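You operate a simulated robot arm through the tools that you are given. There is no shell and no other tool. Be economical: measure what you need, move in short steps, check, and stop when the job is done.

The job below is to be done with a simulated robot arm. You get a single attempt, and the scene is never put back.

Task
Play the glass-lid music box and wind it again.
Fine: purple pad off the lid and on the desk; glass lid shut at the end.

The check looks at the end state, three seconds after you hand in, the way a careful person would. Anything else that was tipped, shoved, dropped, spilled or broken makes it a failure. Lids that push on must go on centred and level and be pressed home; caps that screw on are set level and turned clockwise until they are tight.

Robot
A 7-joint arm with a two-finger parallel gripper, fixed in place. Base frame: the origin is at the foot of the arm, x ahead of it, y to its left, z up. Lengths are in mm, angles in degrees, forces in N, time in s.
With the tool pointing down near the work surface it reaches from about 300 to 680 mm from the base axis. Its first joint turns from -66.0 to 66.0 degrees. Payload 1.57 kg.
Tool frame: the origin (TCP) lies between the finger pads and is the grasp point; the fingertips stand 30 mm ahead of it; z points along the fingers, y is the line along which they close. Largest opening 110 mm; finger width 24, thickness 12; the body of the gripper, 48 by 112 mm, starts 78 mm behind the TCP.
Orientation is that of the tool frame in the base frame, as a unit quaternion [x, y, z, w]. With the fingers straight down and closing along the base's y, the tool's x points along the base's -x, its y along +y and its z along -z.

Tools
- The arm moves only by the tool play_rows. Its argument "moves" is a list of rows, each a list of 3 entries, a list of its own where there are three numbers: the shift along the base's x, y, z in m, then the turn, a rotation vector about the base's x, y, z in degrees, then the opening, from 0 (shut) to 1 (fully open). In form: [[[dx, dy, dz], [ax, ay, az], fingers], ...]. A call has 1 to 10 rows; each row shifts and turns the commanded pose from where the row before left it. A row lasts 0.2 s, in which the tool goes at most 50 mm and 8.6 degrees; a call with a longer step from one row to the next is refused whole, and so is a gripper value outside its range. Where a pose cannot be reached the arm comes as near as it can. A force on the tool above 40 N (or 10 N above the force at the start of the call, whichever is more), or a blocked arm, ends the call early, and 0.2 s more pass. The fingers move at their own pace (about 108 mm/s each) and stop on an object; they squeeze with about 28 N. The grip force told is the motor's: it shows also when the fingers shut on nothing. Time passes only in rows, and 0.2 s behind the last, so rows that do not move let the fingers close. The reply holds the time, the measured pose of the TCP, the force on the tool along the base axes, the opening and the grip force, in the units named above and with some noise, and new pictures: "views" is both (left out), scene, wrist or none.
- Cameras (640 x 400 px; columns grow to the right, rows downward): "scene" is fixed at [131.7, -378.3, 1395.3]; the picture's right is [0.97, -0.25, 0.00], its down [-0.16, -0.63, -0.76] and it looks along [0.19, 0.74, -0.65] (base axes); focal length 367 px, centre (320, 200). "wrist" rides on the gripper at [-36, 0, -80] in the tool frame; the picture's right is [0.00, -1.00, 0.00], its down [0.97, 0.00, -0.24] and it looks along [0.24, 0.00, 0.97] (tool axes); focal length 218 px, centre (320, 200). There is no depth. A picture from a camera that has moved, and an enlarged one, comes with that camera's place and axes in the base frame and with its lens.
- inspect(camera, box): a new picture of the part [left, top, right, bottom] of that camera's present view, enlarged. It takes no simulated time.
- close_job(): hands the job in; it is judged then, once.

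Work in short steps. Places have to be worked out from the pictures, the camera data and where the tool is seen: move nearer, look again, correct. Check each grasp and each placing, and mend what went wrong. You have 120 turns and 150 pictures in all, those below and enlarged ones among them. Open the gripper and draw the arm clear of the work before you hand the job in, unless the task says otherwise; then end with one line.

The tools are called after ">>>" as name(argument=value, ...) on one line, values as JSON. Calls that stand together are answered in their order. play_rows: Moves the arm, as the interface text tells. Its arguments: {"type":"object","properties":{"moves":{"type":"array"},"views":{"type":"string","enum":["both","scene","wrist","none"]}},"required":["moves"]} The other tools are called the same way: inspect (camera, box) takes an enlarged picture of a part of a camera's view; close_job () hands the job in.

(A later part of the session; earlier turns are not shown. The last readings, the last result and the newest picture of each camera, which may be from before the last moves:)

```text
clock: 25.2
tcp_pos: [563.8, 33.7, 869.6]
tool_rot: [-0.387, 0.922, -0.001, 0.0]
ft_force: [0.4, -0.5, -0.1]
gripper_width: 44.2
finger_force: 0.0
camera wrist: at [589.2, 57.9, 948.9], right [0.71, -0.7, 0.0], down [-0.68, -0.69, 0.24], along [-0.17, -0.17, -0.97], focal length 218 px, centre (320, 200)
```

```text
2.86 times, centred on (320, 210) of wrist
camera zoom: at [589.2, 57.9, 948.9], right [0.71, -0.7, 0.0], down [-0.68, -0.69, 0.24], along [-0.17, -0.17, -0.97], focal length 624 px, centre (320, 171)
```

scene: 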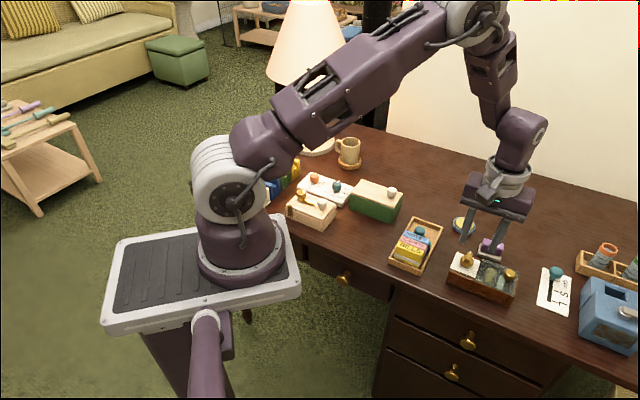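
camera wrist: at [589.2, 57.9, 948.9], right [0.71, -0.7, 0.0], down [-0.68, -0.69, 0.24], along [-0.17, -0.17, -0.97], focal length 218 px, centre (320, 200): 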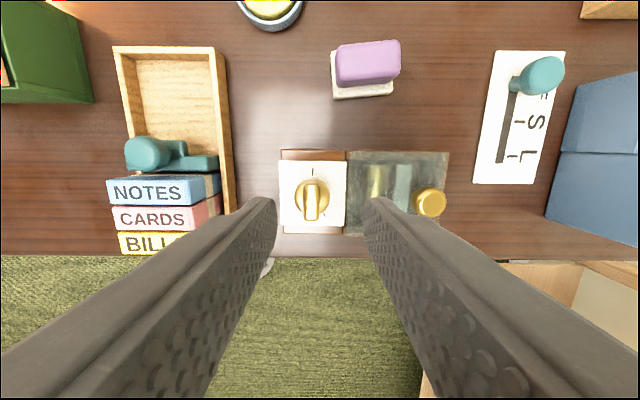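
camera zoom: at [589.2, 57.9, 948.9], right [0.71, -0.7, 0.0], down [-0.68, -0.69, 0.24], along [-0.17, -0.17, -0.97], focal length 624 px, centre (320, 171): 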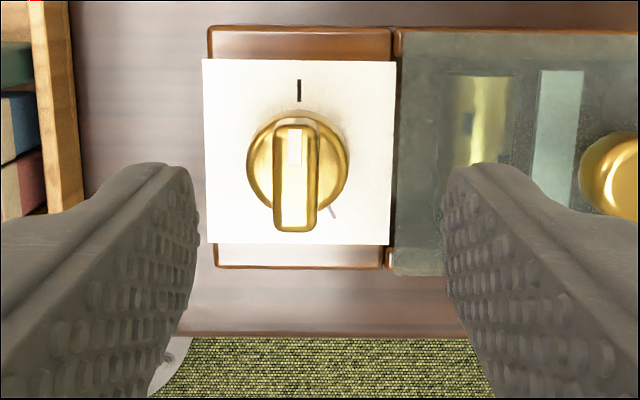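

Good view: the pointer is at the top tick, with the other tick about 143° clockwise. The key axis is at (559.8, 36.4). I'll shift by (-4, +2.7) mm, descend to z 828 and grip the ridge.

>>> play_rows(moves=[[[-0.004, 0.0027, -0.015], [0, 0, 0], 0.4], [[0, 0, -0.018], [0, 0, 0], 0.4], [[0, 0, -0.008], [0, 0, 0], 0.4], [[0, 0, 0], [0, 0, 0], 0.4]], views="wrist")

>>> inspect(camera="wrist", box=[240, 140, 400, 280])

>>> inspect(camera="scene", box=[454, 222, 522, 296])

```text
clock: 26.2
tcp_pos: [560.6, 35.0, 826.4]
tool_rot: [-0.386, 0.922, 0.0, 0.0]
ft_force: [0.2, 0.1, 0.1]
gripper_width: 44.1
finger_force: 0.1
camera wrist: at [585.8, 60.4, 907.2], right [0.71, -0.7, 0.0], down [-0.68, -0.69, 0.24], along [-0.17, -0.17, -0.97], focal length 218 px, centre (320, 200)
```

wrist: 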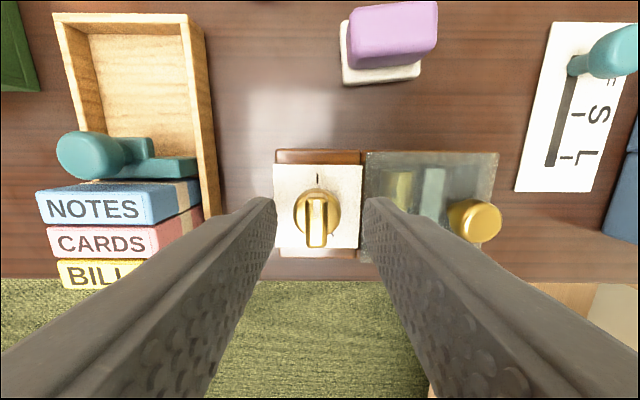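

```text
2.86 times, centred on (320, 210) of wrist
camera zoom: at [585.8, 60.4, 907.2], right [0.71, -0.7, 0.0], down [-0.68, -0.69, 0.24], along [-0.17, -0.17, -0.97], focal length 624 px, centre (320, 171)
```

zoom: 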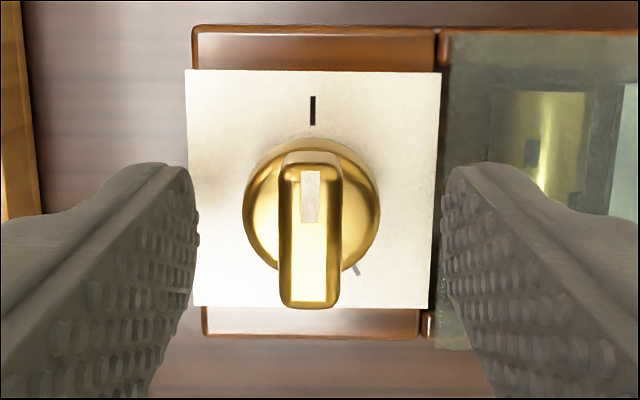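

```text
5.41 times, centred on (488, 259) of scene
camera zoom: at [131.7, -378.3, 1395.3], right [0.97, -0.25, 0.0], down [-0.16, -0.63, -0.76], along [0.19, 0.74, -0.65], focal length 1986 px, centre (-588, -119)
```

zoom: 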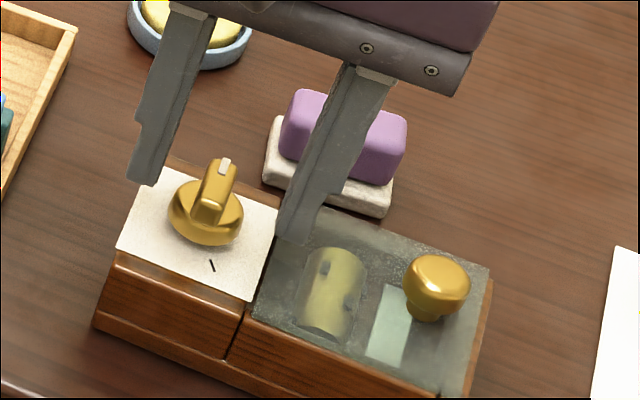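

The gripper is almost centred, so I'll shift 1 mm along its closing line, rise 1.5 mm, and close on the ridge.

>>> play_rows(moves=[[[-0.001, 0.001, 0.0015], [0, 0, 0], 0.4], [[0, 0, 0], [0, 0, 0], 0.02], [[0, 0, 0], [0, 0, 0], 0.02], [[0, 0, 0], [0, 0, 0], 0.02]], views="wrist")

>>> inspect(camera="wrist", box=[240, 140, 400, 280])

```text
clock: 27.2
tcp_pos: [559.5, 35.8, 827.6]
tool_rot: [-0.387, 0.922, 0.0, 0.0]
ft_force: [-1.7, -0.2, -0.1]
gripper_width: 10.8
finger_force: 28.1
camera wrist: at [584.6, 61.1, 908.5], right [0.71, -0.7, 0.0], down [-0.68, -0.69, 0.24], along [-0.17, -0.17, -0.97], focal length 218 px, centre (320, 200)
```

wrist: 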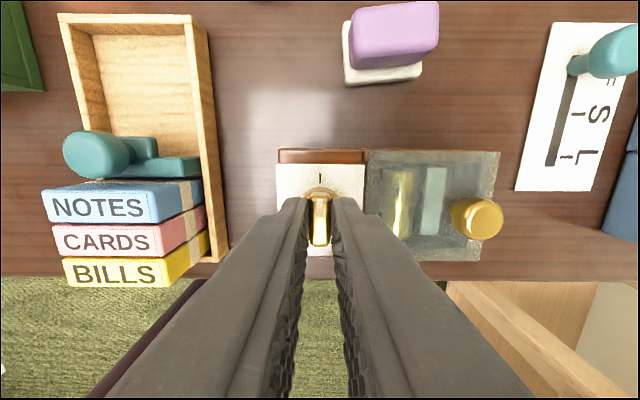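

```text
2.86 times, centred on (320, 210) of wrist
camera zoom: at [584.6, 61.1, 908.5], right [0.71, -0.7, 0.0], down [-0.68, -0.69, 0.24], along [-0.17, -0.17, -0.97], focal length 624 px, centre (320, 171)
```

zoom: 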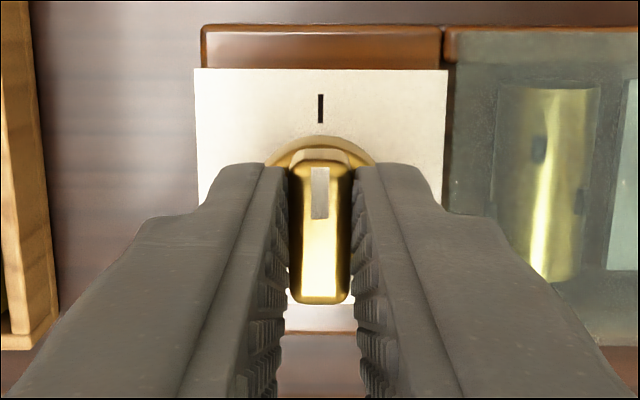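

The ridge is gripped at 10.8 mm. I'll turn 16° clockwise as a trial and see whether the key turns or the box yaws.

>>> play_rows(moves=[[[0, 0, 0], [0, 0, -4], 0.02], [[0, 0, 0], [0, 0, -4], 0.02], [[0, 0, 0], [0, 0, -4], 0.02], [[0, 0, 0], [0, 0, -4], 0.02], [[0, 0, 0], [0, 0, 0], 0.02]], views="wrist")

>>> inspect(camera="scene", box=[454, 222, 522, 296])

```text
clock: 28.4
tcp_pos: [558.0, 37.2, 829.0]
tool_rot: [-0.254, 0.967, 0.0, 0.0]
ft_force: [1.3, 2.0, -0.4]
gripper_width: 10.8
finger_force: 28.1
camera wrist: at [590.3, 53.0, 908.6], right [0.49, -0.87, 0.0], down [-0.85, -0.48, 0.24], along [-0.21, -0.12, -0.97], focal length 218 px, centre (320, 200)
```

wrist: 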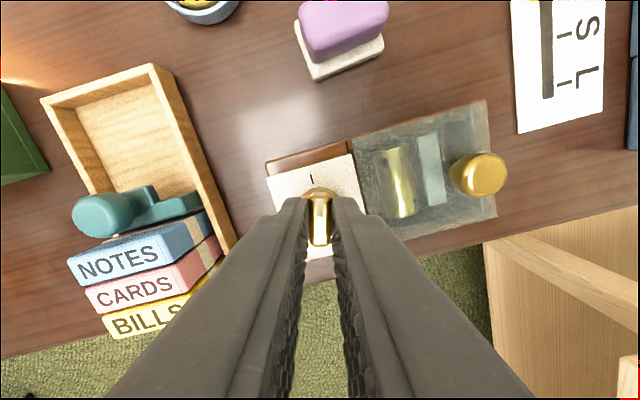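

```text
5.41 times, centred on (488, 259) of scene
camera zoom: at [131.8, -378.3, 1395.3], right [0.97, -0.25, 0.0], down [-0.16, -0.63, -0.76], along [0.19, 0.74, -0.65], focal length 1986 px, centre (-588, -119)
```

zoom: 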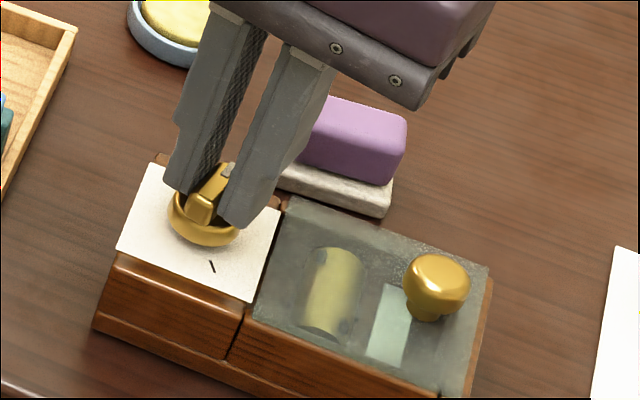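

The key turns freely, the box stays put, and the cylinder turns with it. I'll continue clockwise toward the second tick.

>>> play_rows(moves=[[[0, 0, 0], [0, 0, -6], 0.02], [[0, 0, 0], [0, 0, -6], 0.02], [[0, 0, 0], [0, 0, -6], 0.02], [[0, 0, 0], [0, 0, -6], 0.02], [[0, 0, 0], [0, 0, -6], 0.02], [[0, 0, 0], [0, 0, -6], 0.02], [[0, 0, 0], [0, 0, -6], 0.02], [[0, 0, 0], [0, 0, -6], 0.02], [[0, 0, 0], [0, 0, -6], 0.02], [[0, 0, 0], [0, 0, -6], 0.02]], views="wrist")

>>> inspect(camera="scene", box=[454, 222, 522, 296])

```text
clock: 30.6
tcp_pos: [558.1, 34.6, 827.9]
tool_rot: [0.264, 0.965, -0.001, -0.001]
ft_force: [0.9, -0.2, -0.2]
gripper_width: 10.4
finger_force: 28.3
camera wrist: at [590.0, 16.7, 908.6], right [-0.51, -0.86, 0.0], down [-0.84, 0.49, 0.24], along [-0.21, 0.12, -0.97], focal length 218 px, centre (320, 200)
```

wrist: 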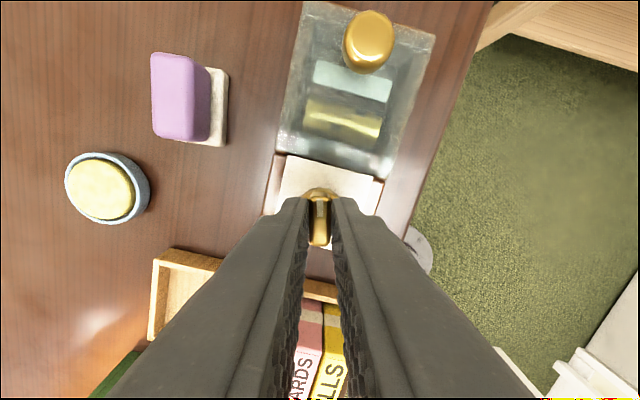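

```text
5.41 times, centred on (488, 259) of scene
camera zoom: at [131.8, -378.3, 1395.2], right [0.97, -0.25, 0.0], down [-0.16, -0.63, -0.76], along [0.19, 0.74, -0.65], focal length 1986 px, centre (-588, -119)
```

zoom: 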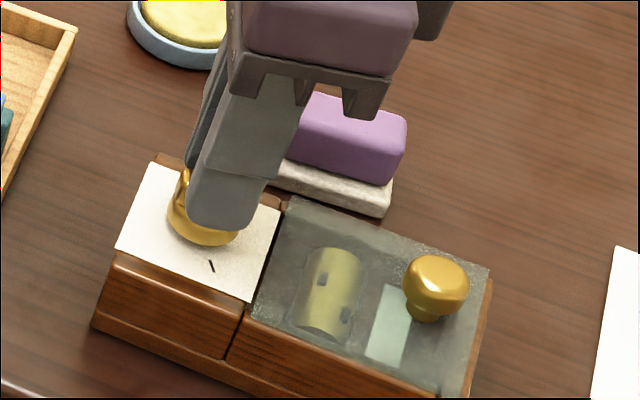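

76° turned so far, still free. I'll continue another 60°.

>>> play_rows(moves=[[[0, 0, 0], [0, 0, -6], 0.02], [[0, 0, 0], [0, 0, -6], 0.02], [[0, 0, 0], [0, 0, -6], 0.02], [[0, 0, 0], [0, 0, -6], 0.02], [[0, 0, 0], [0, 0, -6], 0.02], [[0, 0, 0], [0, 0, -6], 0.02], [[0, 0, 0], [0, 0, -6], 0.02], [[0, 0, 0], [0, 0, -6], 0.02], [[0, 0, 0], [0, 0, -6], 0.02], [[0, 0, 0], [0, 0, -6], 0.02]], views="wrist")

>>> inspect(camera="scene", box=[454, 222, 522, 296])

>>> inspect(camera="wrist", box=[240, 120, 400, 260])

```text
clock: 32.8
tcp_pos: [558.2, 36.0, 829.8]
tool_rot: [0.711, 0.704, 0.0, 0.001]
ft_force: [-0.2, -0.2, 0.1]
gripper_width: 10.6
finger_force: 27.9
camera wrist: at [558.8, -1.0, 908.8], right [-1.0, 0.01, 0.0], down [0.01, 0.97, 0.24], along [0.0, 0.24, -0.97], focal length 218 px, centre (320, 200)
```

wrist: 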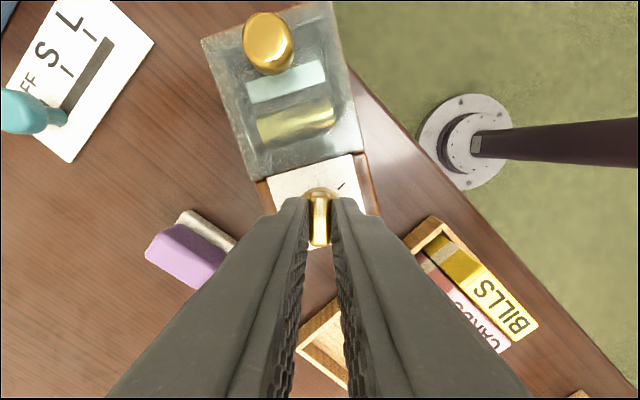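

```text
5.41 times, centred on (488, 259) of scene
camera zoom: at [131.8, -378.3, 1395.2], right [0.97, -0.25, 0.0], down [-0.16, -0.63, -0.76], along [0.19, 0.74, -0.65], focal length 1986 px, centre (-588, -119)
```

zoom: 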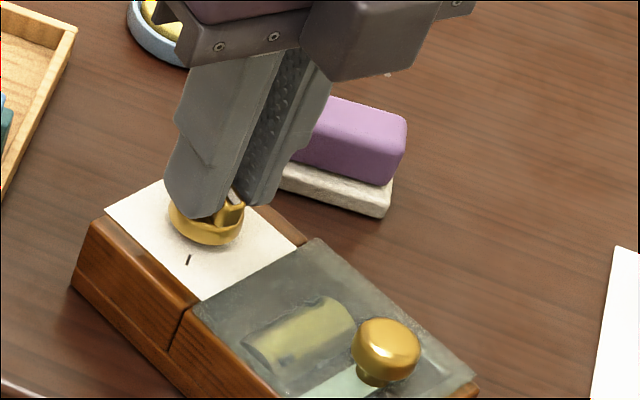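

```text
2.86 times, centred on (320, 190) of wrist
camera zoom: at [558.8, -1.0, 908.8], right [-1.0, 0.01, 0.0], down [0.01, 0.97, 0.24], along [0.0, 0.24, -0.97], focal length 624 px, centre (320, 229)
```

zoom: 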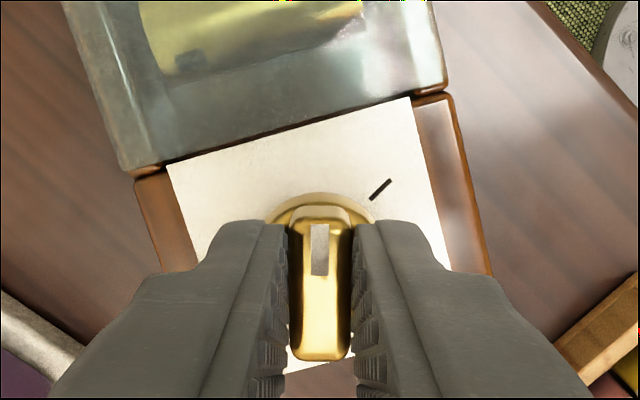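

The box has begun to yaw with the key by about 30°, so the key met strong resistance after roughly 106°. I'll open the fingers a little without moving and see how the key behaves.

>>> play_rows(moves=[[[0, 0, 0], [0, 0, 0], 0.25], [[0, 0, 0], [0, 0, 0], 0.25]], views="wrist")

>>> inspect(camera="wrist", box=[240, 120, 400, 260])

```text
clock: 33.4
tcp_pos: [557.7, 34.9, 830.4]
tool_rot: [0.71, 0.704, 0.0, 0.0]
ft_force: [-0.5, -0.1, 0.1]
gripper_width: 27.6
finger_force: 0.1
camera wrist: at [558.7, -1.0, 908.9], right [-1.0, 0.01, 0.0], down [0.01, 0.97, 0.24], along [0.0, 0.24, -0.97], focal length 218 px, centre (320, 200)
```

wrist: 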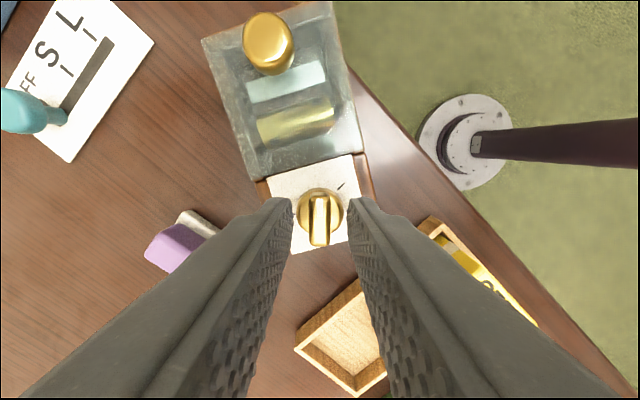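

```text
2.86 times, centred on (320, 190) of wrist
camera zoom: at [558.7, -1.0, 908.9], right [-1.0, 0.01, 0.0], down [0.01, 0.97, 0.24], along [0.0, 0.24, -0.97], focal length 624 px, centre (320, 229)
```

zoom: 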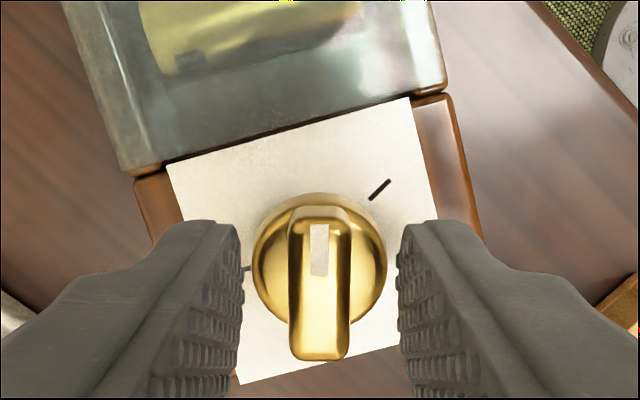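

The key holds its position, with no spring-back. It still has about 42° to reach the second tick. I'll re-grip, press down lightly to hold the box by friction, and turn a little further.

>>> play_rows(moves=[[[0, 0, -0.001], [0, 0, 0], 0.02], [[0, 0, 0], [0, 0, 0], 0.02], [[0, 0, -0.002], [0, 0, 0], 0.02], [[0, 0, 0], [0, 0, 0], 0.02]], views="none")

```text
clock: 34.4
tcp_pos: [559.0, 34.5, 826.4]
tool_rot: [0.71, 0.704, 0.001, 0.001]
ft_force: [1.2, -0.4, 13.8]
gripper_width: 10.6
finger_force: 28.4
```

About 14 N of downward press. I'll add a little and turn 12°.

>>> play_rows(moves=[[[0, 0, -0.001], [0, 0, 0], 0.02], [[0, 0, 0], [0, 0, -4], 0.02], [[0, 0, 0], [0, 0, -4], 0.02], [[0, 0, 0], [0, 0, -4], 0.02], [[0, 0, 0], [0, 0, 0], 0.02]], views="wrist")

>>> inspect(camera="wrist", box=[240, 120, 400, 260])

>>> inspect(camera="scene", box=[440, 222, 540, 312])

```text
clock: 35.6
tcp_pos: [558.4, 34.9, 827.8]
tool_rot: [0.78, 0.626, 0.001, 0.001]
ft_force: [-3.5, -1.7, 10.6]
gripper_width: 10.9
finger_force: 28.5
stopped in row 5: the force on the tool passed its limit (the readings are from after the stop); the commanded pose is now the measured one
camera wrist: at [551.1, -0.1, 905.8], right [-0.98, 0.22, 0.0], down [0.21, 0.95, 0.24], along [0.05, 0.23, -0.97], focal length 218 px, centre (320, 200)
```

wrist: 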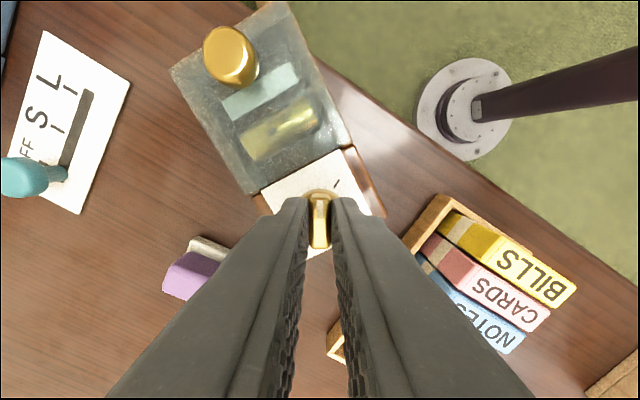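

```text
2.86 times, centred on (320, 190) of wrist
camera zoom: at [551.1, -0.1, 905.8], right [-0.98, 0.22, 0.0], down [0.21, 0.95, 0.24], along [0.05, 0.23, -0.97], focal length 624 px, centre (320, 229)
```

zoom: 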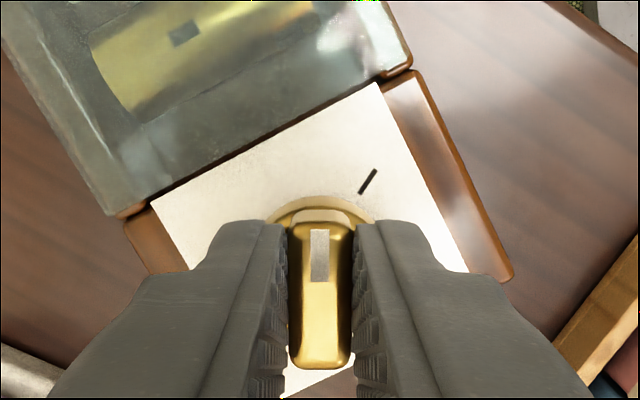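

```text
4.44 times, centred on (490, 267) of scene
camera zoom: at [131.4, -378.4, 1395.3], right [0.97, -0.25, 0.0], down [-0.16, -0.63, -0.76], along [0.19, 0.74, -0.65], focal length 1633 px, centre (-436, -98)
```

zoom: 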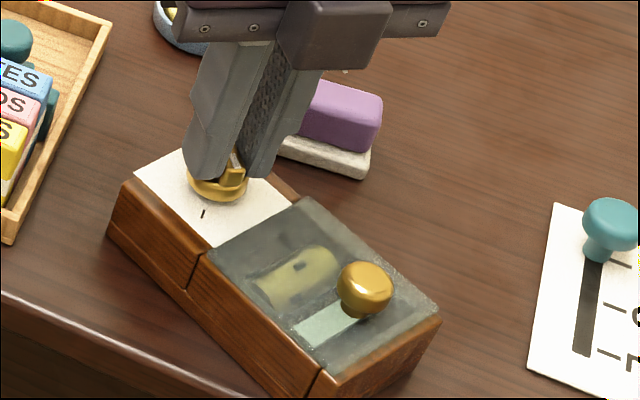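

Pressing helps: the key advanced about 8° against 4° of box yaw. The resistance is stiff but not a hard stop, so I'll press harder and continue.

>>> play_rows(moves=[[[0, 0, -0.001], [0, 0, 0], 0.02], [[0, 0, -0.001], [0, 0, 0], 0.02], [[0, 0, 0], [0, 0, 0], 0.02]], views="none")

>>> play_rows(moves=[[[0, 0, -0.0008], [0, 0, 0], 0.02], [[0, 0, -0.0005], [0, 0, 0], 0.02], [[0, 0, 0], [0, 0, 0], 0.02]], views="none")

```text
clock: 36.1
tcp_pos: [558.6, 35.1, 826.5]
tool_rot: [0.78, 0.626, 0.001, 0.001]
ft_force: [-6.2, -1.4, 14.1]
gripper_width: 10.6
finger_force: 27.9
stopped in row 2: the force on the tool passed its limit (the readings are from after the stop); the commanded pose is now the measured one
```

```text
clock: 36.8
tcp_pos: [560.0, 36.0, 826.1]
tool_rot: [0.779, 0.626, 0.001, 0.0]
ft_force: [-6.2, -1.4, 13.4]
gripper_width: 10.8
finger_force: 28.5
stopped in row 3: the force on the tool passed its limit (the readings are from after the stop); the commanded pose is now the measured one
```

About 13 N of press is in place. I'll turn in small steps from here without adding more.

>>> play_rows(moves=[[[0, 0, 0], [0, 0, -3], 0.02], [[0, 0, 0], [0, 0, -3], 0.02], [[0, 0, 0], [0, 0, -3], 0.02], [[0, 0, 0], [0, 0, -3], 0.02], [[0, 0, 0], [0, 0, -3], 0.02]], views="wrist")

>>> inspect(camera="wrist", box=[240, 120, 400, 260])

```text
clock: 38.0
tcp_pos: [557.8, 35.9, 825.9]
tool_rot: [0.855, 0.519, 0.001, 0.001]
ft_force: [-14.3, 3.9, 30.4]
gripper_width: 10.7
finger_force: 27.4
camera wrist: at [542.3, 3.1, 905.7], right [-0.89, 0.46, 0.0], down [0.45, 0.86, 0.24], along [0.11, 0.21, -0.97], focal length 218 px, centre (320, 200)
```

wrist: 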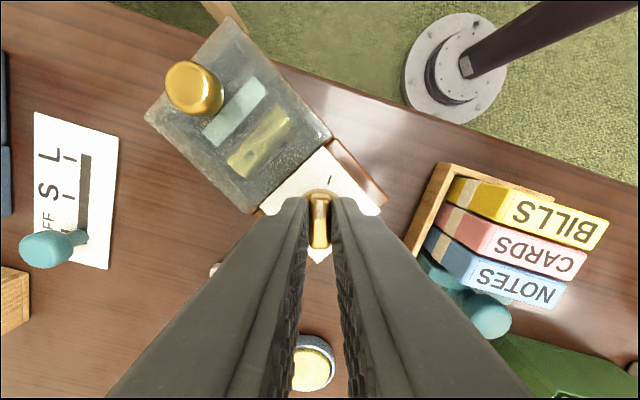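

```text
2.86 times, centred on (320, 190) of wrist
camera zoom: at [542.3, 3.1, 905.7], right [-0.89, 0.46, 0.0], down [0.45, 0.86, 0.24], along [0.11, 0.21, -0.97], focal length 624 px, centre (320, 229)
```

zoom: 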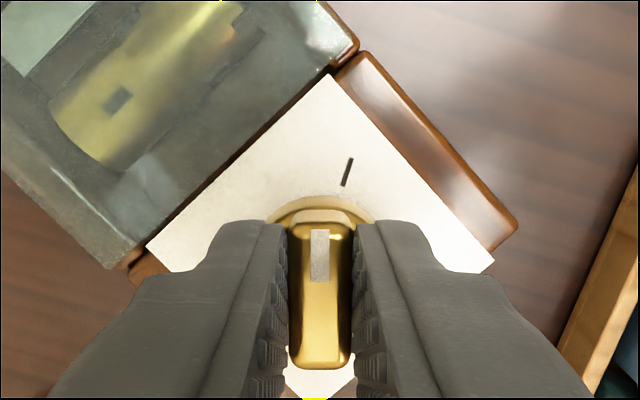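

No more box yaw, and the key is now about 18° from the second tick. I'll ease the press slightly and turn another 18°.

>>> play_rows(moves=[[[0, 0, 0.0007], [0, 0, -3], 0.02], [[0, 0, 0], [0, 0, -3], 0.02], [[0, 0, 0], [0, 0, -3], 0.02], [[0, 0, 0], [0, 0, -3], 0.02], [[0, 0, 0], [0, 0, -3], 0.02], [[0, 0, 0], [0, 0, -3], 0.02]], views="wrist")

>>> inspect(camera="wrist", box=[240, 120, 400, 260])

```text
clock: 39.4
tcp_pos: [559.8, 35.2, 825.7]
tool_rot: [0.926, 0.379, 0.0, 0.001]
ft_force: [-1.9, 1.5, 8.1]
gripper_width: 10.8
finger_force: 27.9
camera wrist: at [533.8, 9.8, 905.8], right [-0.7, 0.71, 0.0], down [0.69, 0.68, 0.24], along [0.17, 0.17, -0.97], focal length 218 px, centre (320, 200)
```

wrist: 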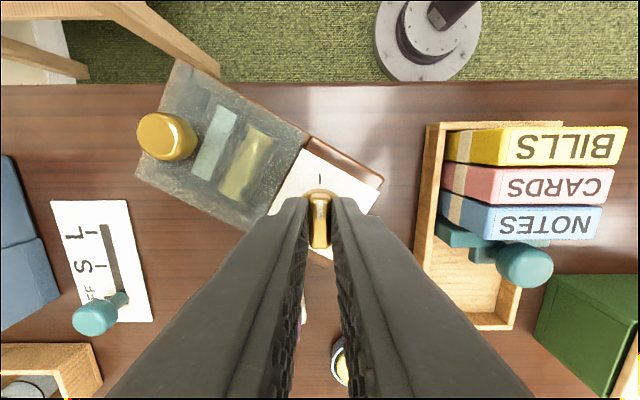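

```text
2.86 times, centred on (320, 190) of wrist
camera zoom: at [533.8, 9.8, 905.8], right [-0.7, 0.71, 0.0], down [0.69, 0.68, 0.24], along [0.17, 0.17, -0.97], focal length 624 px, centre (320, 229)
```

zoom: 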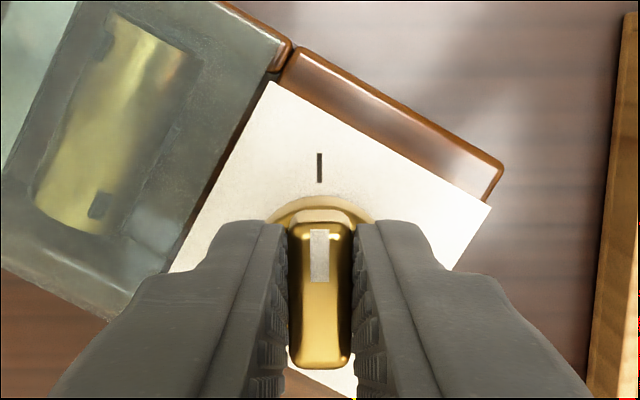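

The pointer is at the second tick. I'll release, rise, and see what happens.

>>> play_rows(moves=[[[0, 0, 0.001], [0, 0, 0], 0.1], [[0, 0, 0], [0, 0, 0], 0.3], [[0, 0, 0.02], [0, 0, 0], 0.4], [[0, 0, 0.03], [0, 0, 0], 0.4], [[0, 0, 0.03], [0, 0, 0], 0.4], [[0.005, -0.02, 0.02], [0, 0, 0], 0.4]], views="wrist")

>>> inspect(camera="scene", box=[440, 222, 540, 312])

```text
clock: 40.8
tcp_pos: [563.2, 16.7, 928.3]
tool_rot: [0.925, 0.379, 0.0, 0.002]
ft_force: [0.2, 0.2, 0.9]
gripper_width: 44.0
finger_force: 0.0
camera wrist: at [537.1, -9.1, 1007.0], right [-0.7, 0.71, 0.0], down [0.69, 0.68, 0.24], along [0.17, 0.17, -0.97], focal length 218 px, centre (320, 200)
```

wrist: 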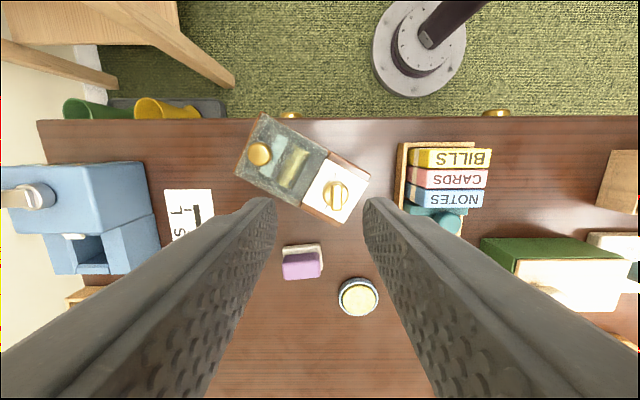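

```text
4.44 times, centred on (490, 267) of scene
camera zoom: at [131.7, -378.3, 1395.3], right [0.97, -0.25, 0.0], down [-0.16, -0.63, -0.76], along [0.19, 0.74, -0.65], focal length 1633 px, centre (-436, -98)
```

zoom: 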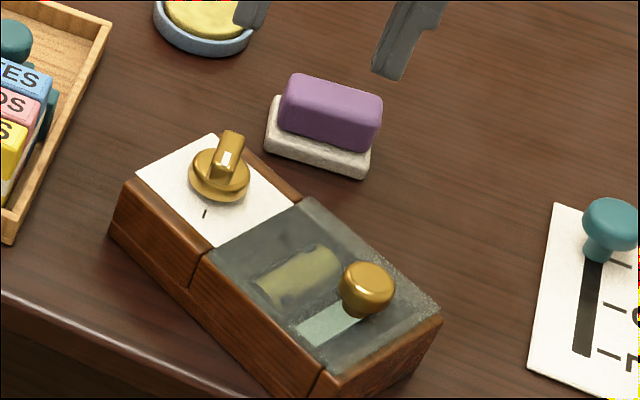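

The key stays at the second tick. The box's long axis is now at about -73.5° and the lid knob at (580, -42.5). I'll turn the gripper +62° and come above the knob.

>>> play_rows(moves=[[[0.002, -0.007, 0], [0, 0, 7.75], 0.45], [[0.002, -0.007, 0], [0, 0, 7.75], 0.45], [[0.002, -0.007, 0], [0, 0, 7.75], 0.45], [[0.002, -0.007, 0], [0, 0, 7.75], 0.45], [[0.002, -0.007, -0.01], [0, 0, 7.75], 0.45], [[0.002, -0.007, -0.01], [0, 0, 7.75], 0.45], [[0.002, -0.007, -0.02], [0, 0, 7.75], 0.45], [[0.003, -0.01, -0.02], [0, 0, 7.75], 0.45], [[0, 0, 0], [0, 0, 0], 0.45]], views="wrist")

>>> inspect(camera="wrist", box=[240, 120, 400, 340])

```text
clock: 42.8
tcp_pos: [581.0, -43.6, 868.6]
tool_rot: [0.597, 0.802, 0.0, 0.001]
ft_force: [1.0, 0.6, 0.4]
gripper_width: 49.3
finger_force: 0.1
camera wrist: at [591.6, -78.4, 948.2], right [-0.96, -0.29, 0.0], down [-0.28, 0.93, 0.24], along [-0.07, 0.23, -0.97], focal length 218 px, centre (320, 200)
```

wrist: 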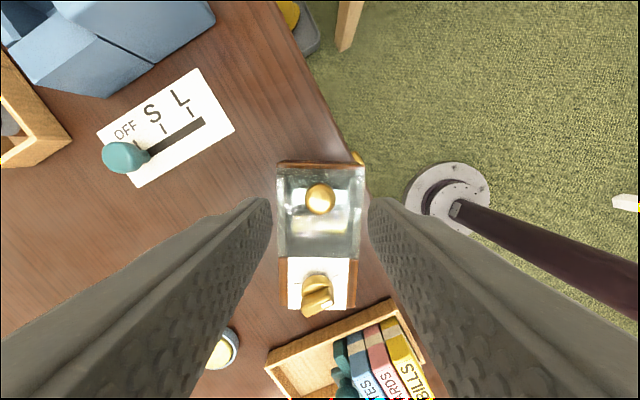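

```text
1.82 times, centred on (320, 230) of wrist
camera zoom: at [591.6, -78.4, 948.2], right [-0.96, -0.29, 0.0], down [-0.28, 0.93, 0.24], along [-0.07, 0.23, -0.97], focal length 397 px, centre (320, 146)
```

zoom: 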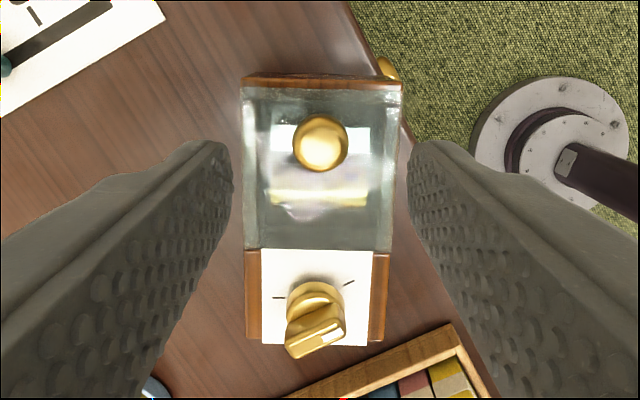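

The gripper is centred over the knob. I'll descend, grip, and try a slow 5° opening arc about the hinge again.

>>> play_rows(moves=[[[0, -0.001, -0.03], [0, 0, 0], 0.45], [[0, 0, -0.021], [0, 0, 0], 0.45], [[0, 0, 0], [0, 0, 0], 0.05], [[0, 0, 0], [0, 0, 0], 0.05], [[-0.0002, 0.0006, 0.00094], [-0.958, -0.287, 0], 0.05], [[-0.0002, 0.0006, 0.00094], [-0.958, -0.287, 0], 0.05], [[-0.0002, 0.0006, 0.00094], [-0.958, -0.287, 0], 0.05], [[-0.0002, 0.0006, 0.00094], [-0.958, -0.287, 0], 0.05], [[-0.0002, 0.0006, 0.00094], [-0.958, -0.287, 0], 0.05], [[0, 0, 0], [0, 0, 0], 0.05]], views="none")

>>> inspect(camera="scene", box=[440, 222, 540, 322])

```text
clock: 45.0
tcp_pos: [581.1, -41.5, 822.0]
tool_rot: [0.598, 0.801, -0.025, 0.035]
ft_force: [-1.2, 1.2, 2.0]
gripper_width: 21.5
finger_force: 27.8
```

```text
4.00 times, centred on (490, 272) of scene
camera zoom: at [131.6, -378.3, 1395.3], right [0.97, -0.25, 0.0], down [-0.16, -0.63, -0.76], along [0.19, 0.74, -0.65], focal length 1469 px, centre (-360, -88)
```

zoom: 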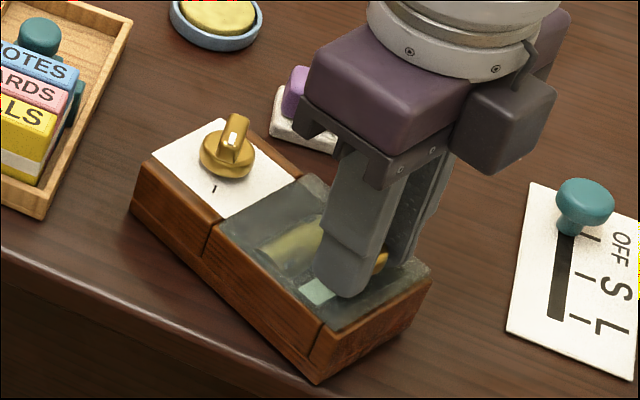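

Not yet clear. I'll open 6° more and compare.

>>> play_rows(moves=[[[-0.0002, 0.0007, 0.0009], [-0.958, -0.287, 0], 0.05], [[-0.0002, 0.0007, 0.0009], [-0.958, -0.287, 0], 0.05], [[-0.0002, 0.0007, 0.0009], [-0.958, -0.287, 0], 0.05], [[-0.0002, 0.0007, 0.0009], [-0.958, -0.287, 0], 0.05], [[-0.0002, 0.0007, 0.0009], [-0.958, -0.287, 0], 0.05], [[-0.0002, 0.0007, 0.0009], [-0.958, -0.287, 0], 0.05], [[0, 0, 0], [0, 0, 0], 0.05]], views="none")

>>> inspect(camera="scene", box=[440, 222, 540, 322])

```text
clock: 46.6
tcp_pos: [578.8, -37.4, 826.6]
tool_rot: [0.595, 0.798, -0.057, 0.078]
ft_force: [-0.9, 0.6, 1.9]
gripper_width: 21.5
finger_force: 27.9
```

```text
4.00 times, centred on (490, 272) of scene
camera zoom: at [131.6, -378.3, 1395.3], right [0.97, -0.25, 0.0], down [-0.16, -0.63, -0.76], along [0.19, 0.74, -0.65], focal length 1469 px, centre (-360, -88)
```

zoom: 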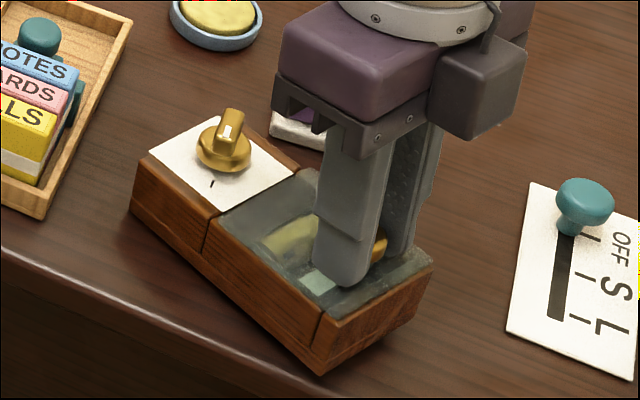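

The box tilts with the lid again, so the lid is still held, or hinged elsewhere. I'll put it down, release, and study both ends of the lid close up.

>>> play_rows(moves=[[[0.0006, -0.0021, -0.0028], [2.874, 0.861, 0], 0.05], [[0.0006, -0.0021, -0.0028], [2.874, 0.861, 0], 0.05], [[0.0006, -0.0018, -0.0028], [2.874, 0.861, 0], 0.05], [[0.0004, -0.0012, -0.0017], [1.916, 0.574, 0], 0.05], [[0, 0, 0], [0, 0, 0], 0.2], [[0, 0, 0], [0, 0, 0], 0.45], [[0, 0, 0.03], [0, 0, 0], 0.45], [[0.005, -0.02, 0], [0, 0, 0], 0.45], [[0, 0, 0], [0, 0, 0], 0.6]], views="wrist")

>>> inspect(camera="wrist", box=[270, 160, 370, 240])

>>> inspect(camera="wrist", box=[270, 230, 370, 310])

```text
clock: 48.6
tcp_pos: [586.3, -63.3, 847.9]
tool_rot: [0.598, 0.801, 0.0, 0.002]
ft_force: [0.0, 0.4, -0.1]
gripper_width: 66.0
finger_force: 0.2
camera wrist: at [596.5, -99.0, 926.6], right [-0.96, -0.28, 0.0], down [-0.28, 0.93, 0.24], along [-0.07, 0.23, -0.97], focal length 218 px, centre (320, 200)
```

wrist: 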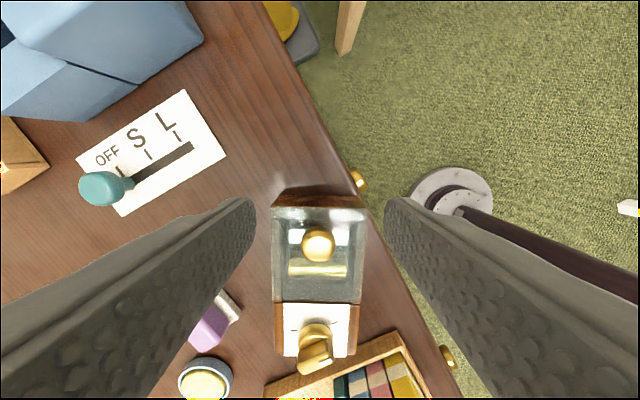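

```text
5.00 times, centred on (320, 200) of wrist
camera zoom: at [596.5, -99.0, 926.6], right [-0.96, -0.28, 0.0], down [-0.28, 0.93, 0.24], along [-0.07, 0.23, -0.97], focal length 1091 px, centre (320, 200)
```

zoom: 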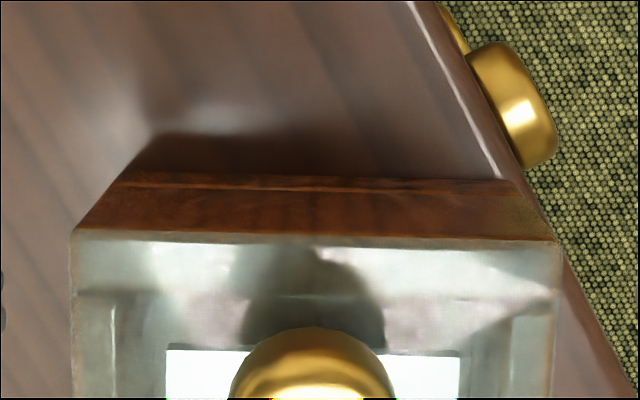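

```text
5.00 times, centred on (320, 270) of wrist
camera zoom: at [596.5, -99.0, 926.6], right [-0.96, -0.28, 0.0], down [-0.28, 0.93, 0.24], along [-0.07, 0.23, -0.97], focal length 1091 px, centre (320, -150)
```

zoom: 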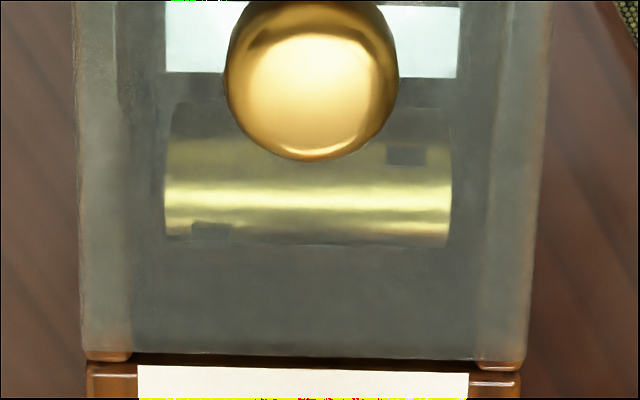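

The cylinder's pins seem to shift between pictures even when I'm not touching the key. I'll wait about 1.5 s and compare, with no other change.

>>> play_rows(moves=[[[0, 0, 0], [0, 0, 0], 0.6], [[0, 0, 0], [0, 0, 0], 0.6], [[0, 0, 0], [0, 0, 0], 0.6], [[0, 0, 0], [0, 0, 0], 0.6], [[0, 0, 0], [0, 0, 0], 0.6], [[0, 0, 0], [0, 0, 0], 0.6]], views="none")

>>> inspect(camera="wrist", box=[270, 230, 370, 380])

```text
clock: 50.0
tcp_pos: [586.7, -63.3, 846.4]
tool_rot: [0.598, 0.802, 0.0, 0.001]
ft_force: [-0.7, 0.7, -0.2]
gripper_width: 66.0
finger_force: 0.1
```

```text
2.67 times, centred on (320, 305) of wrist
camera zoom: at [596.5, -98.8, 926.5], right [-0.96, -0.28, 0.0], down [-0.28, 0.93, 0.24], along [-0.07, 0.23, -0.97], focal length 582 px, centre (320, -80)
```

zoom: 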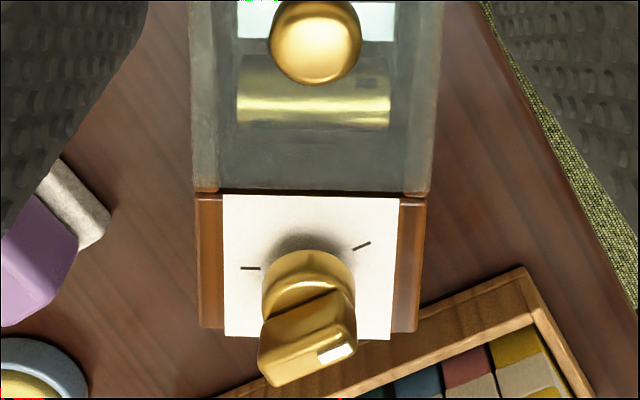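

I'll take the identical crop for a direct comparison.

>>> inspect(camera="wrist", box=[270, 230, 370, 310])

```text
5.00 times, centred on (320, 270) of wrist
camera zoom: at [596.5, -98.8, 926.5], right [-0.96, -0.28, 0.0], down [-0.28, 0.93, 0.24], along [-0.07, 0.23, -0.97], focal length 1091 px, centre (320, -150)
```

zoom: 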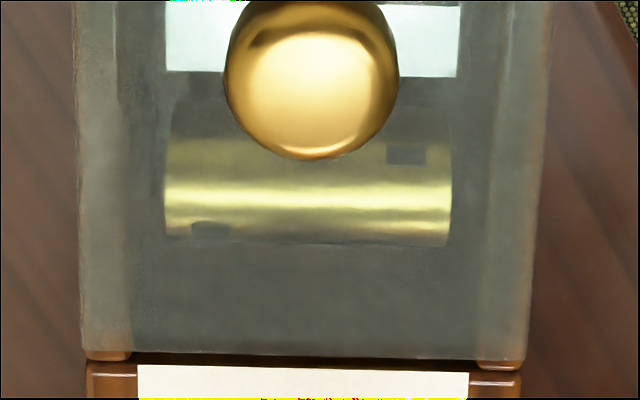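

The cylinder is still, so it only follows the key. I'll test whether the lid is hinged at its far end instead: re-grip the knob and rotate slowly the other way, small.

>>> play_rows(moves=[[[-0.005, 0.019, 0], [0, 0, 0], 0.45], [[0, 0, -0.029], [0, 0, 0], 0.45], [[0, 0, 0], [0, 0, 0], 0.05], [[0, 0, 0], [0, 0, 0], 0.05], [[0.0002, -0.0008, 0.0005], [1.2, 0.36, 0], 0.05], [[0.0002, -0.0008, 0.0005], [1.2, 0.36, 0], 0.05], [[0.0002, -0.0008, 0.0005], [1.2, 0.36, 0], 0.05], [[0.0002, -0.0008, 0.0005], [1.2, 0.36, 0], 0.05], [[0.0002, -0.0008, 0.0005], [1.2, 0.36, 0], 0.05], [[0, 0, 0], [0, 0, 0], 0.05]], views="none")

>>> inspect(camera="scene", box=[440, 222, 540, 322])

```text
clock: 52.2
tcp_pos: [582.8, -49.8, 820.6]
tool_rot: [0.597, 0.801, 0.033, -0.043]
ft_force: [0.5, 0.1, -8.2]
gripper_width: 21.2
finger_force: 28.1
```

```text
4.00 times, centred on (490, 272) of scene
camera zoom: at [131.8, -378.3, 1395.2], right [0.97, -0.25, 0.0], down [-0.16, -0.63, -0.76], along [0.19, 0.74, -0.65], focal length 1469 px, centre (-360, -88)
```

zoom: 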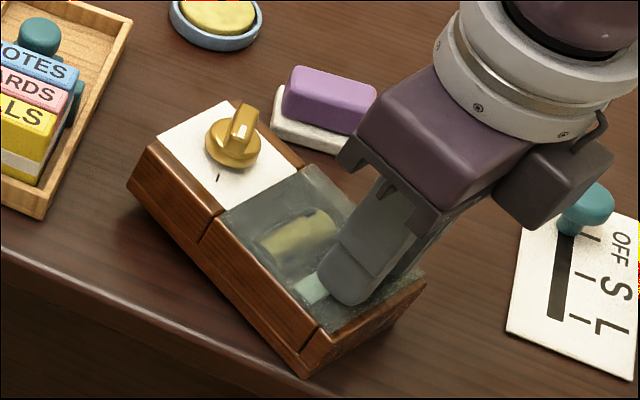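

The box tilts that way too, so the lid is rigid with the box in both senses. I'll set it down flat and then twist the knob 12° about its own axis, in case it is a turn latch.

>>> play_rows(moves=[[[-0.0005, 0.002, -0.00125], [3, 0.9, 0], 0.05], [[0, 0, 0], [0, 0, 0], 0.05]], views="none")

```text
clock: 52.8
tcp_pos: [583.6, -47.6, 819.3]
tool_rot: [0.596, 0.799, 0.05, -0.064]
ft_force: [1.7, -3.0, 4.4]
gripper_width: 21.2
finger_force: 27.9
```

I rotated the wrong way there. I'll undo it and level the tool now.

>>> play_rows(moves=[[[0, 0, 0], [-3, -0.9, 0], 0.05], [[-0.0003, 0.001, -0.0006], [-3, -0.9, 0], 0.05], [[-0.0002, 0.001, -0.0006], [-3, -0.9, 0], 0.05], [[0, 0, 0], [0, 0, 0], 0.05]], views="none")

>>> inspect(camera="scene", box=[440, 222, 540, 322])

```text
clock: 53.8
tcp_pos: [580.5, -44.2, 818.5]
tool_rot: [0.598, 0.801, 0.001, 0.001]
ft_force: [-1.4, -0.6, 2.0]
gripper_width: 21.1
finger_force: 28.3
```

```text
4.00 times, centred on (490, 272) of scene
camera zoom: at [131.6, -378.3, 1395.3], right [0.97, -0.25, 0.0], down [-0.16, -0.63, -0.76], along [0.19, 0.74, -0.65], focal length 1469 px, centre (-360, -88)
```

zoom: 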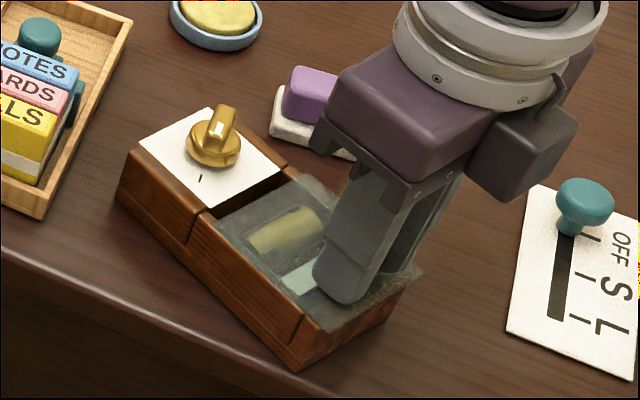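

That shows the mechanism: the lid slides lengthwise. There is now a gap beside the key panel, and the glass overhangs the far end. The box is near the desk edge, so before sliding it properly I'll release, rise and look, then put the box back where it was.

>>> play_rows(moves=[[[0, 0, 0], [0, 0, 0], 0.2], [[0, 0, 0], [0, 0, 0], 0.45], [[0, 0, 0.03], [0, 0, 0], 0.45], [[-0.003, 0.01, 0.03], [0, 0, 0], 0.8], [[-0.003, 0.01, 0.02], [0, 0, 0], 0.9], [[0, 0, 0], [0, 0, 0], 0.9]], views="wrist")

>>> inspect(camera="wrist", box=[240, 120, 400, 300])

```text
clock: 55.2
tcp_pos: [575.5, -25.3, 899.0]
tool_rot: [0.597, 0.802, -0.001, 0.002]
ft_force: [-0.2, -0.6, 0.4]
gripper_width: 99.3
finger_force: 0.0
camera wrist: at [585.6, -60.2, 978.7], right [-0.96, -0.29, 0.0], down [-0.28, 0.93, 0.24], along [-0.07, 0.23, -0.97], focal length 218 px, centre (320, 200)
```

wrist: 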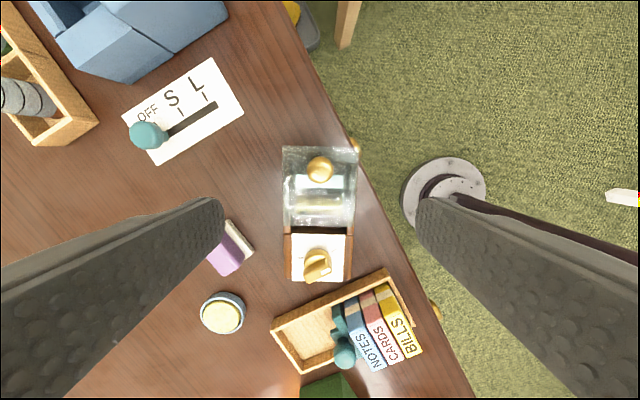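

```text
2.22 times, centred on (320, 210) of wrist
camera zoom: at [585.6, -60.2, 978.7], right [-0.96, -0.29, 0.0], down [-0.28, 0.93, 0.24], along [-0.07, 0.23, -0.97], focal length 485 px, centre (320, 178)
```

zoom: 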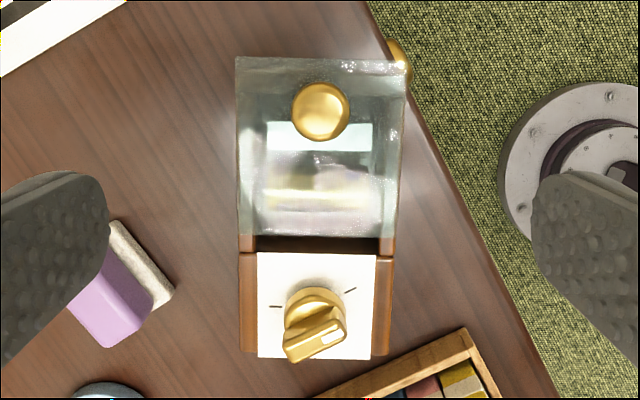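

The lid gap is clear, about 6 mm. I'll grip the box body across its width at its middle, about (567, 7), and yaw and slide it back to its original pose away from the edge.

>>> play_rows(moves=[[[-0.004, 0.016, 0], [0, 0, 0], 0.8], [[-0.0045, 0.0165, -0.03], [0, 0, 0], 0.8], [[0, 0, -0.04], [0, 0, 0], 0.8], [[0, 0, -0.03], [0, 0, 0], 0.8], [[0, 0, -0.012], [0, 0, 0], 0.8], [[0, 0, 0], [0, 0, 0], 0.8]], views="wrist")

>>> inspect(camera="scene", box=[430, 212, 550, 322])

```text
clock: 56.6
tcp_pos: [565.5, 8.0, 784.8]
tool_rot: [0.598, 0.802, 0.001, 0.001]
ft_force: [0.6, 0.7, 0.5]
gripper_width: 87.8
finger_force: 0.0
camera wrist: at [577.0, -27.4, 865.6], right [-0.96, -0.29, 0.0], down [-0.28, 0.93, 0.24], along [-0.07, 0.23, -0.97], focal length 218 px, centre (320, 200)
```

wrist: 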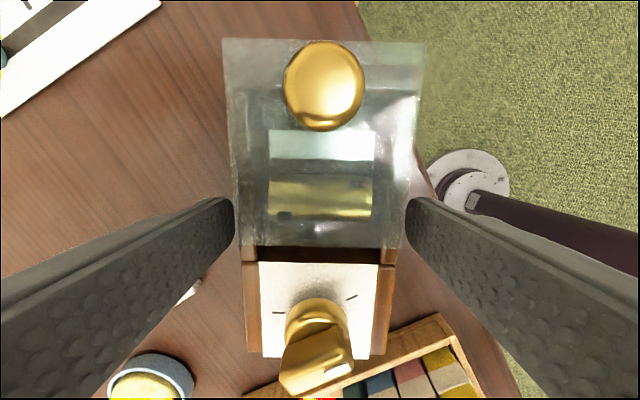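

```text
3.64 times, centred on (490, 267) of scene
camera zoom: at [131.7, -378.3, 1395.3], right [0.97, -0.25, 0.0], down [-0.16, -0.63, -0.76], along [0.19, 0.74, -0.65], focal length 1336 px, centre (-298, -44)
```

zoom: 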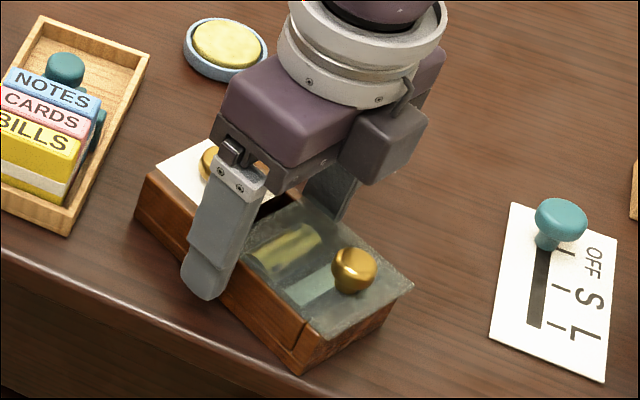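

The fingers straddle the box. I'll close and bring it back with +29° of yaw and about (+24, -4) mm.

>>> play_rows(moves=[[[0, 0, 0], [0, 0, 0], 0.4], [[0, 0, 0], [0, 0, 0], 0.4], [[0.004, -0.001, 0.001], [0, 0, 0], 0.4], [[0.004, -0.001, 0.001], [0, 0, 5], 0.4], [[0.004, -0.001, 0], [0, 0, 6], 0.4], [[0.004, -0.001, 0], [0, 0, 6], 0.4], [[0.004, 0, 0], [0, 0, 6], 0.4], [[0.004, 0, -0.001], [0, 0, 6], 0.4], [[0, 0, -0.001], [0, 0, 0], 0.4]], views="wrist")

>>> inspect(camera="scene", box=[430, 212, 550, 322])

```text
clock: 58.6
tcp_pos: [590.2, 4.4, 786.0]
tool_rot: [0.377, 0.926, 0.002, 0.001]
ft_force: [-2.9, 6.0, 10.6]
gripper_width: 69.6
finger_force: 28.4
camera wrist: at [617.0, -21.9, 865.9], right [-0.7, -0.71, 0.0], down [-0.69, 0.68, 0.24], along [-0.17, 0.17, -0.97], focal length 218 px, centre (320, 200)
```

wrist: 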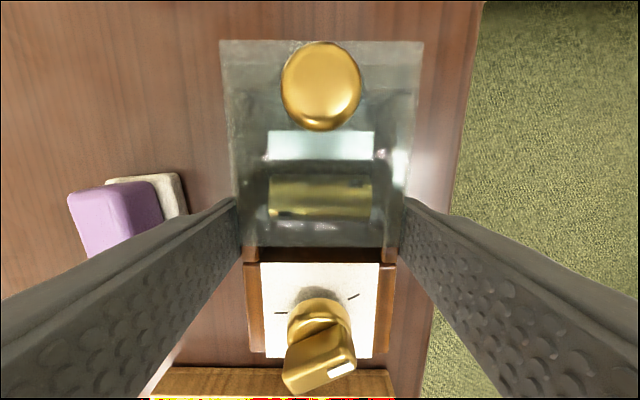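

```text
3.64 times, centred on (490, 267) of scene
camera zoom: at [131.5, -378.2, 1395.3], right [0.97, -0.25, 0.0], down [-0.16, -0.63, -0.76], along [0.19, 0.74, -0.65], focal length 1336 px, centre (-298, -44)
```

zoom: 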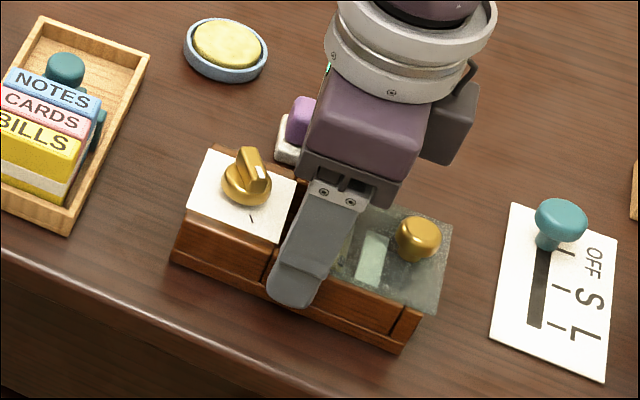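

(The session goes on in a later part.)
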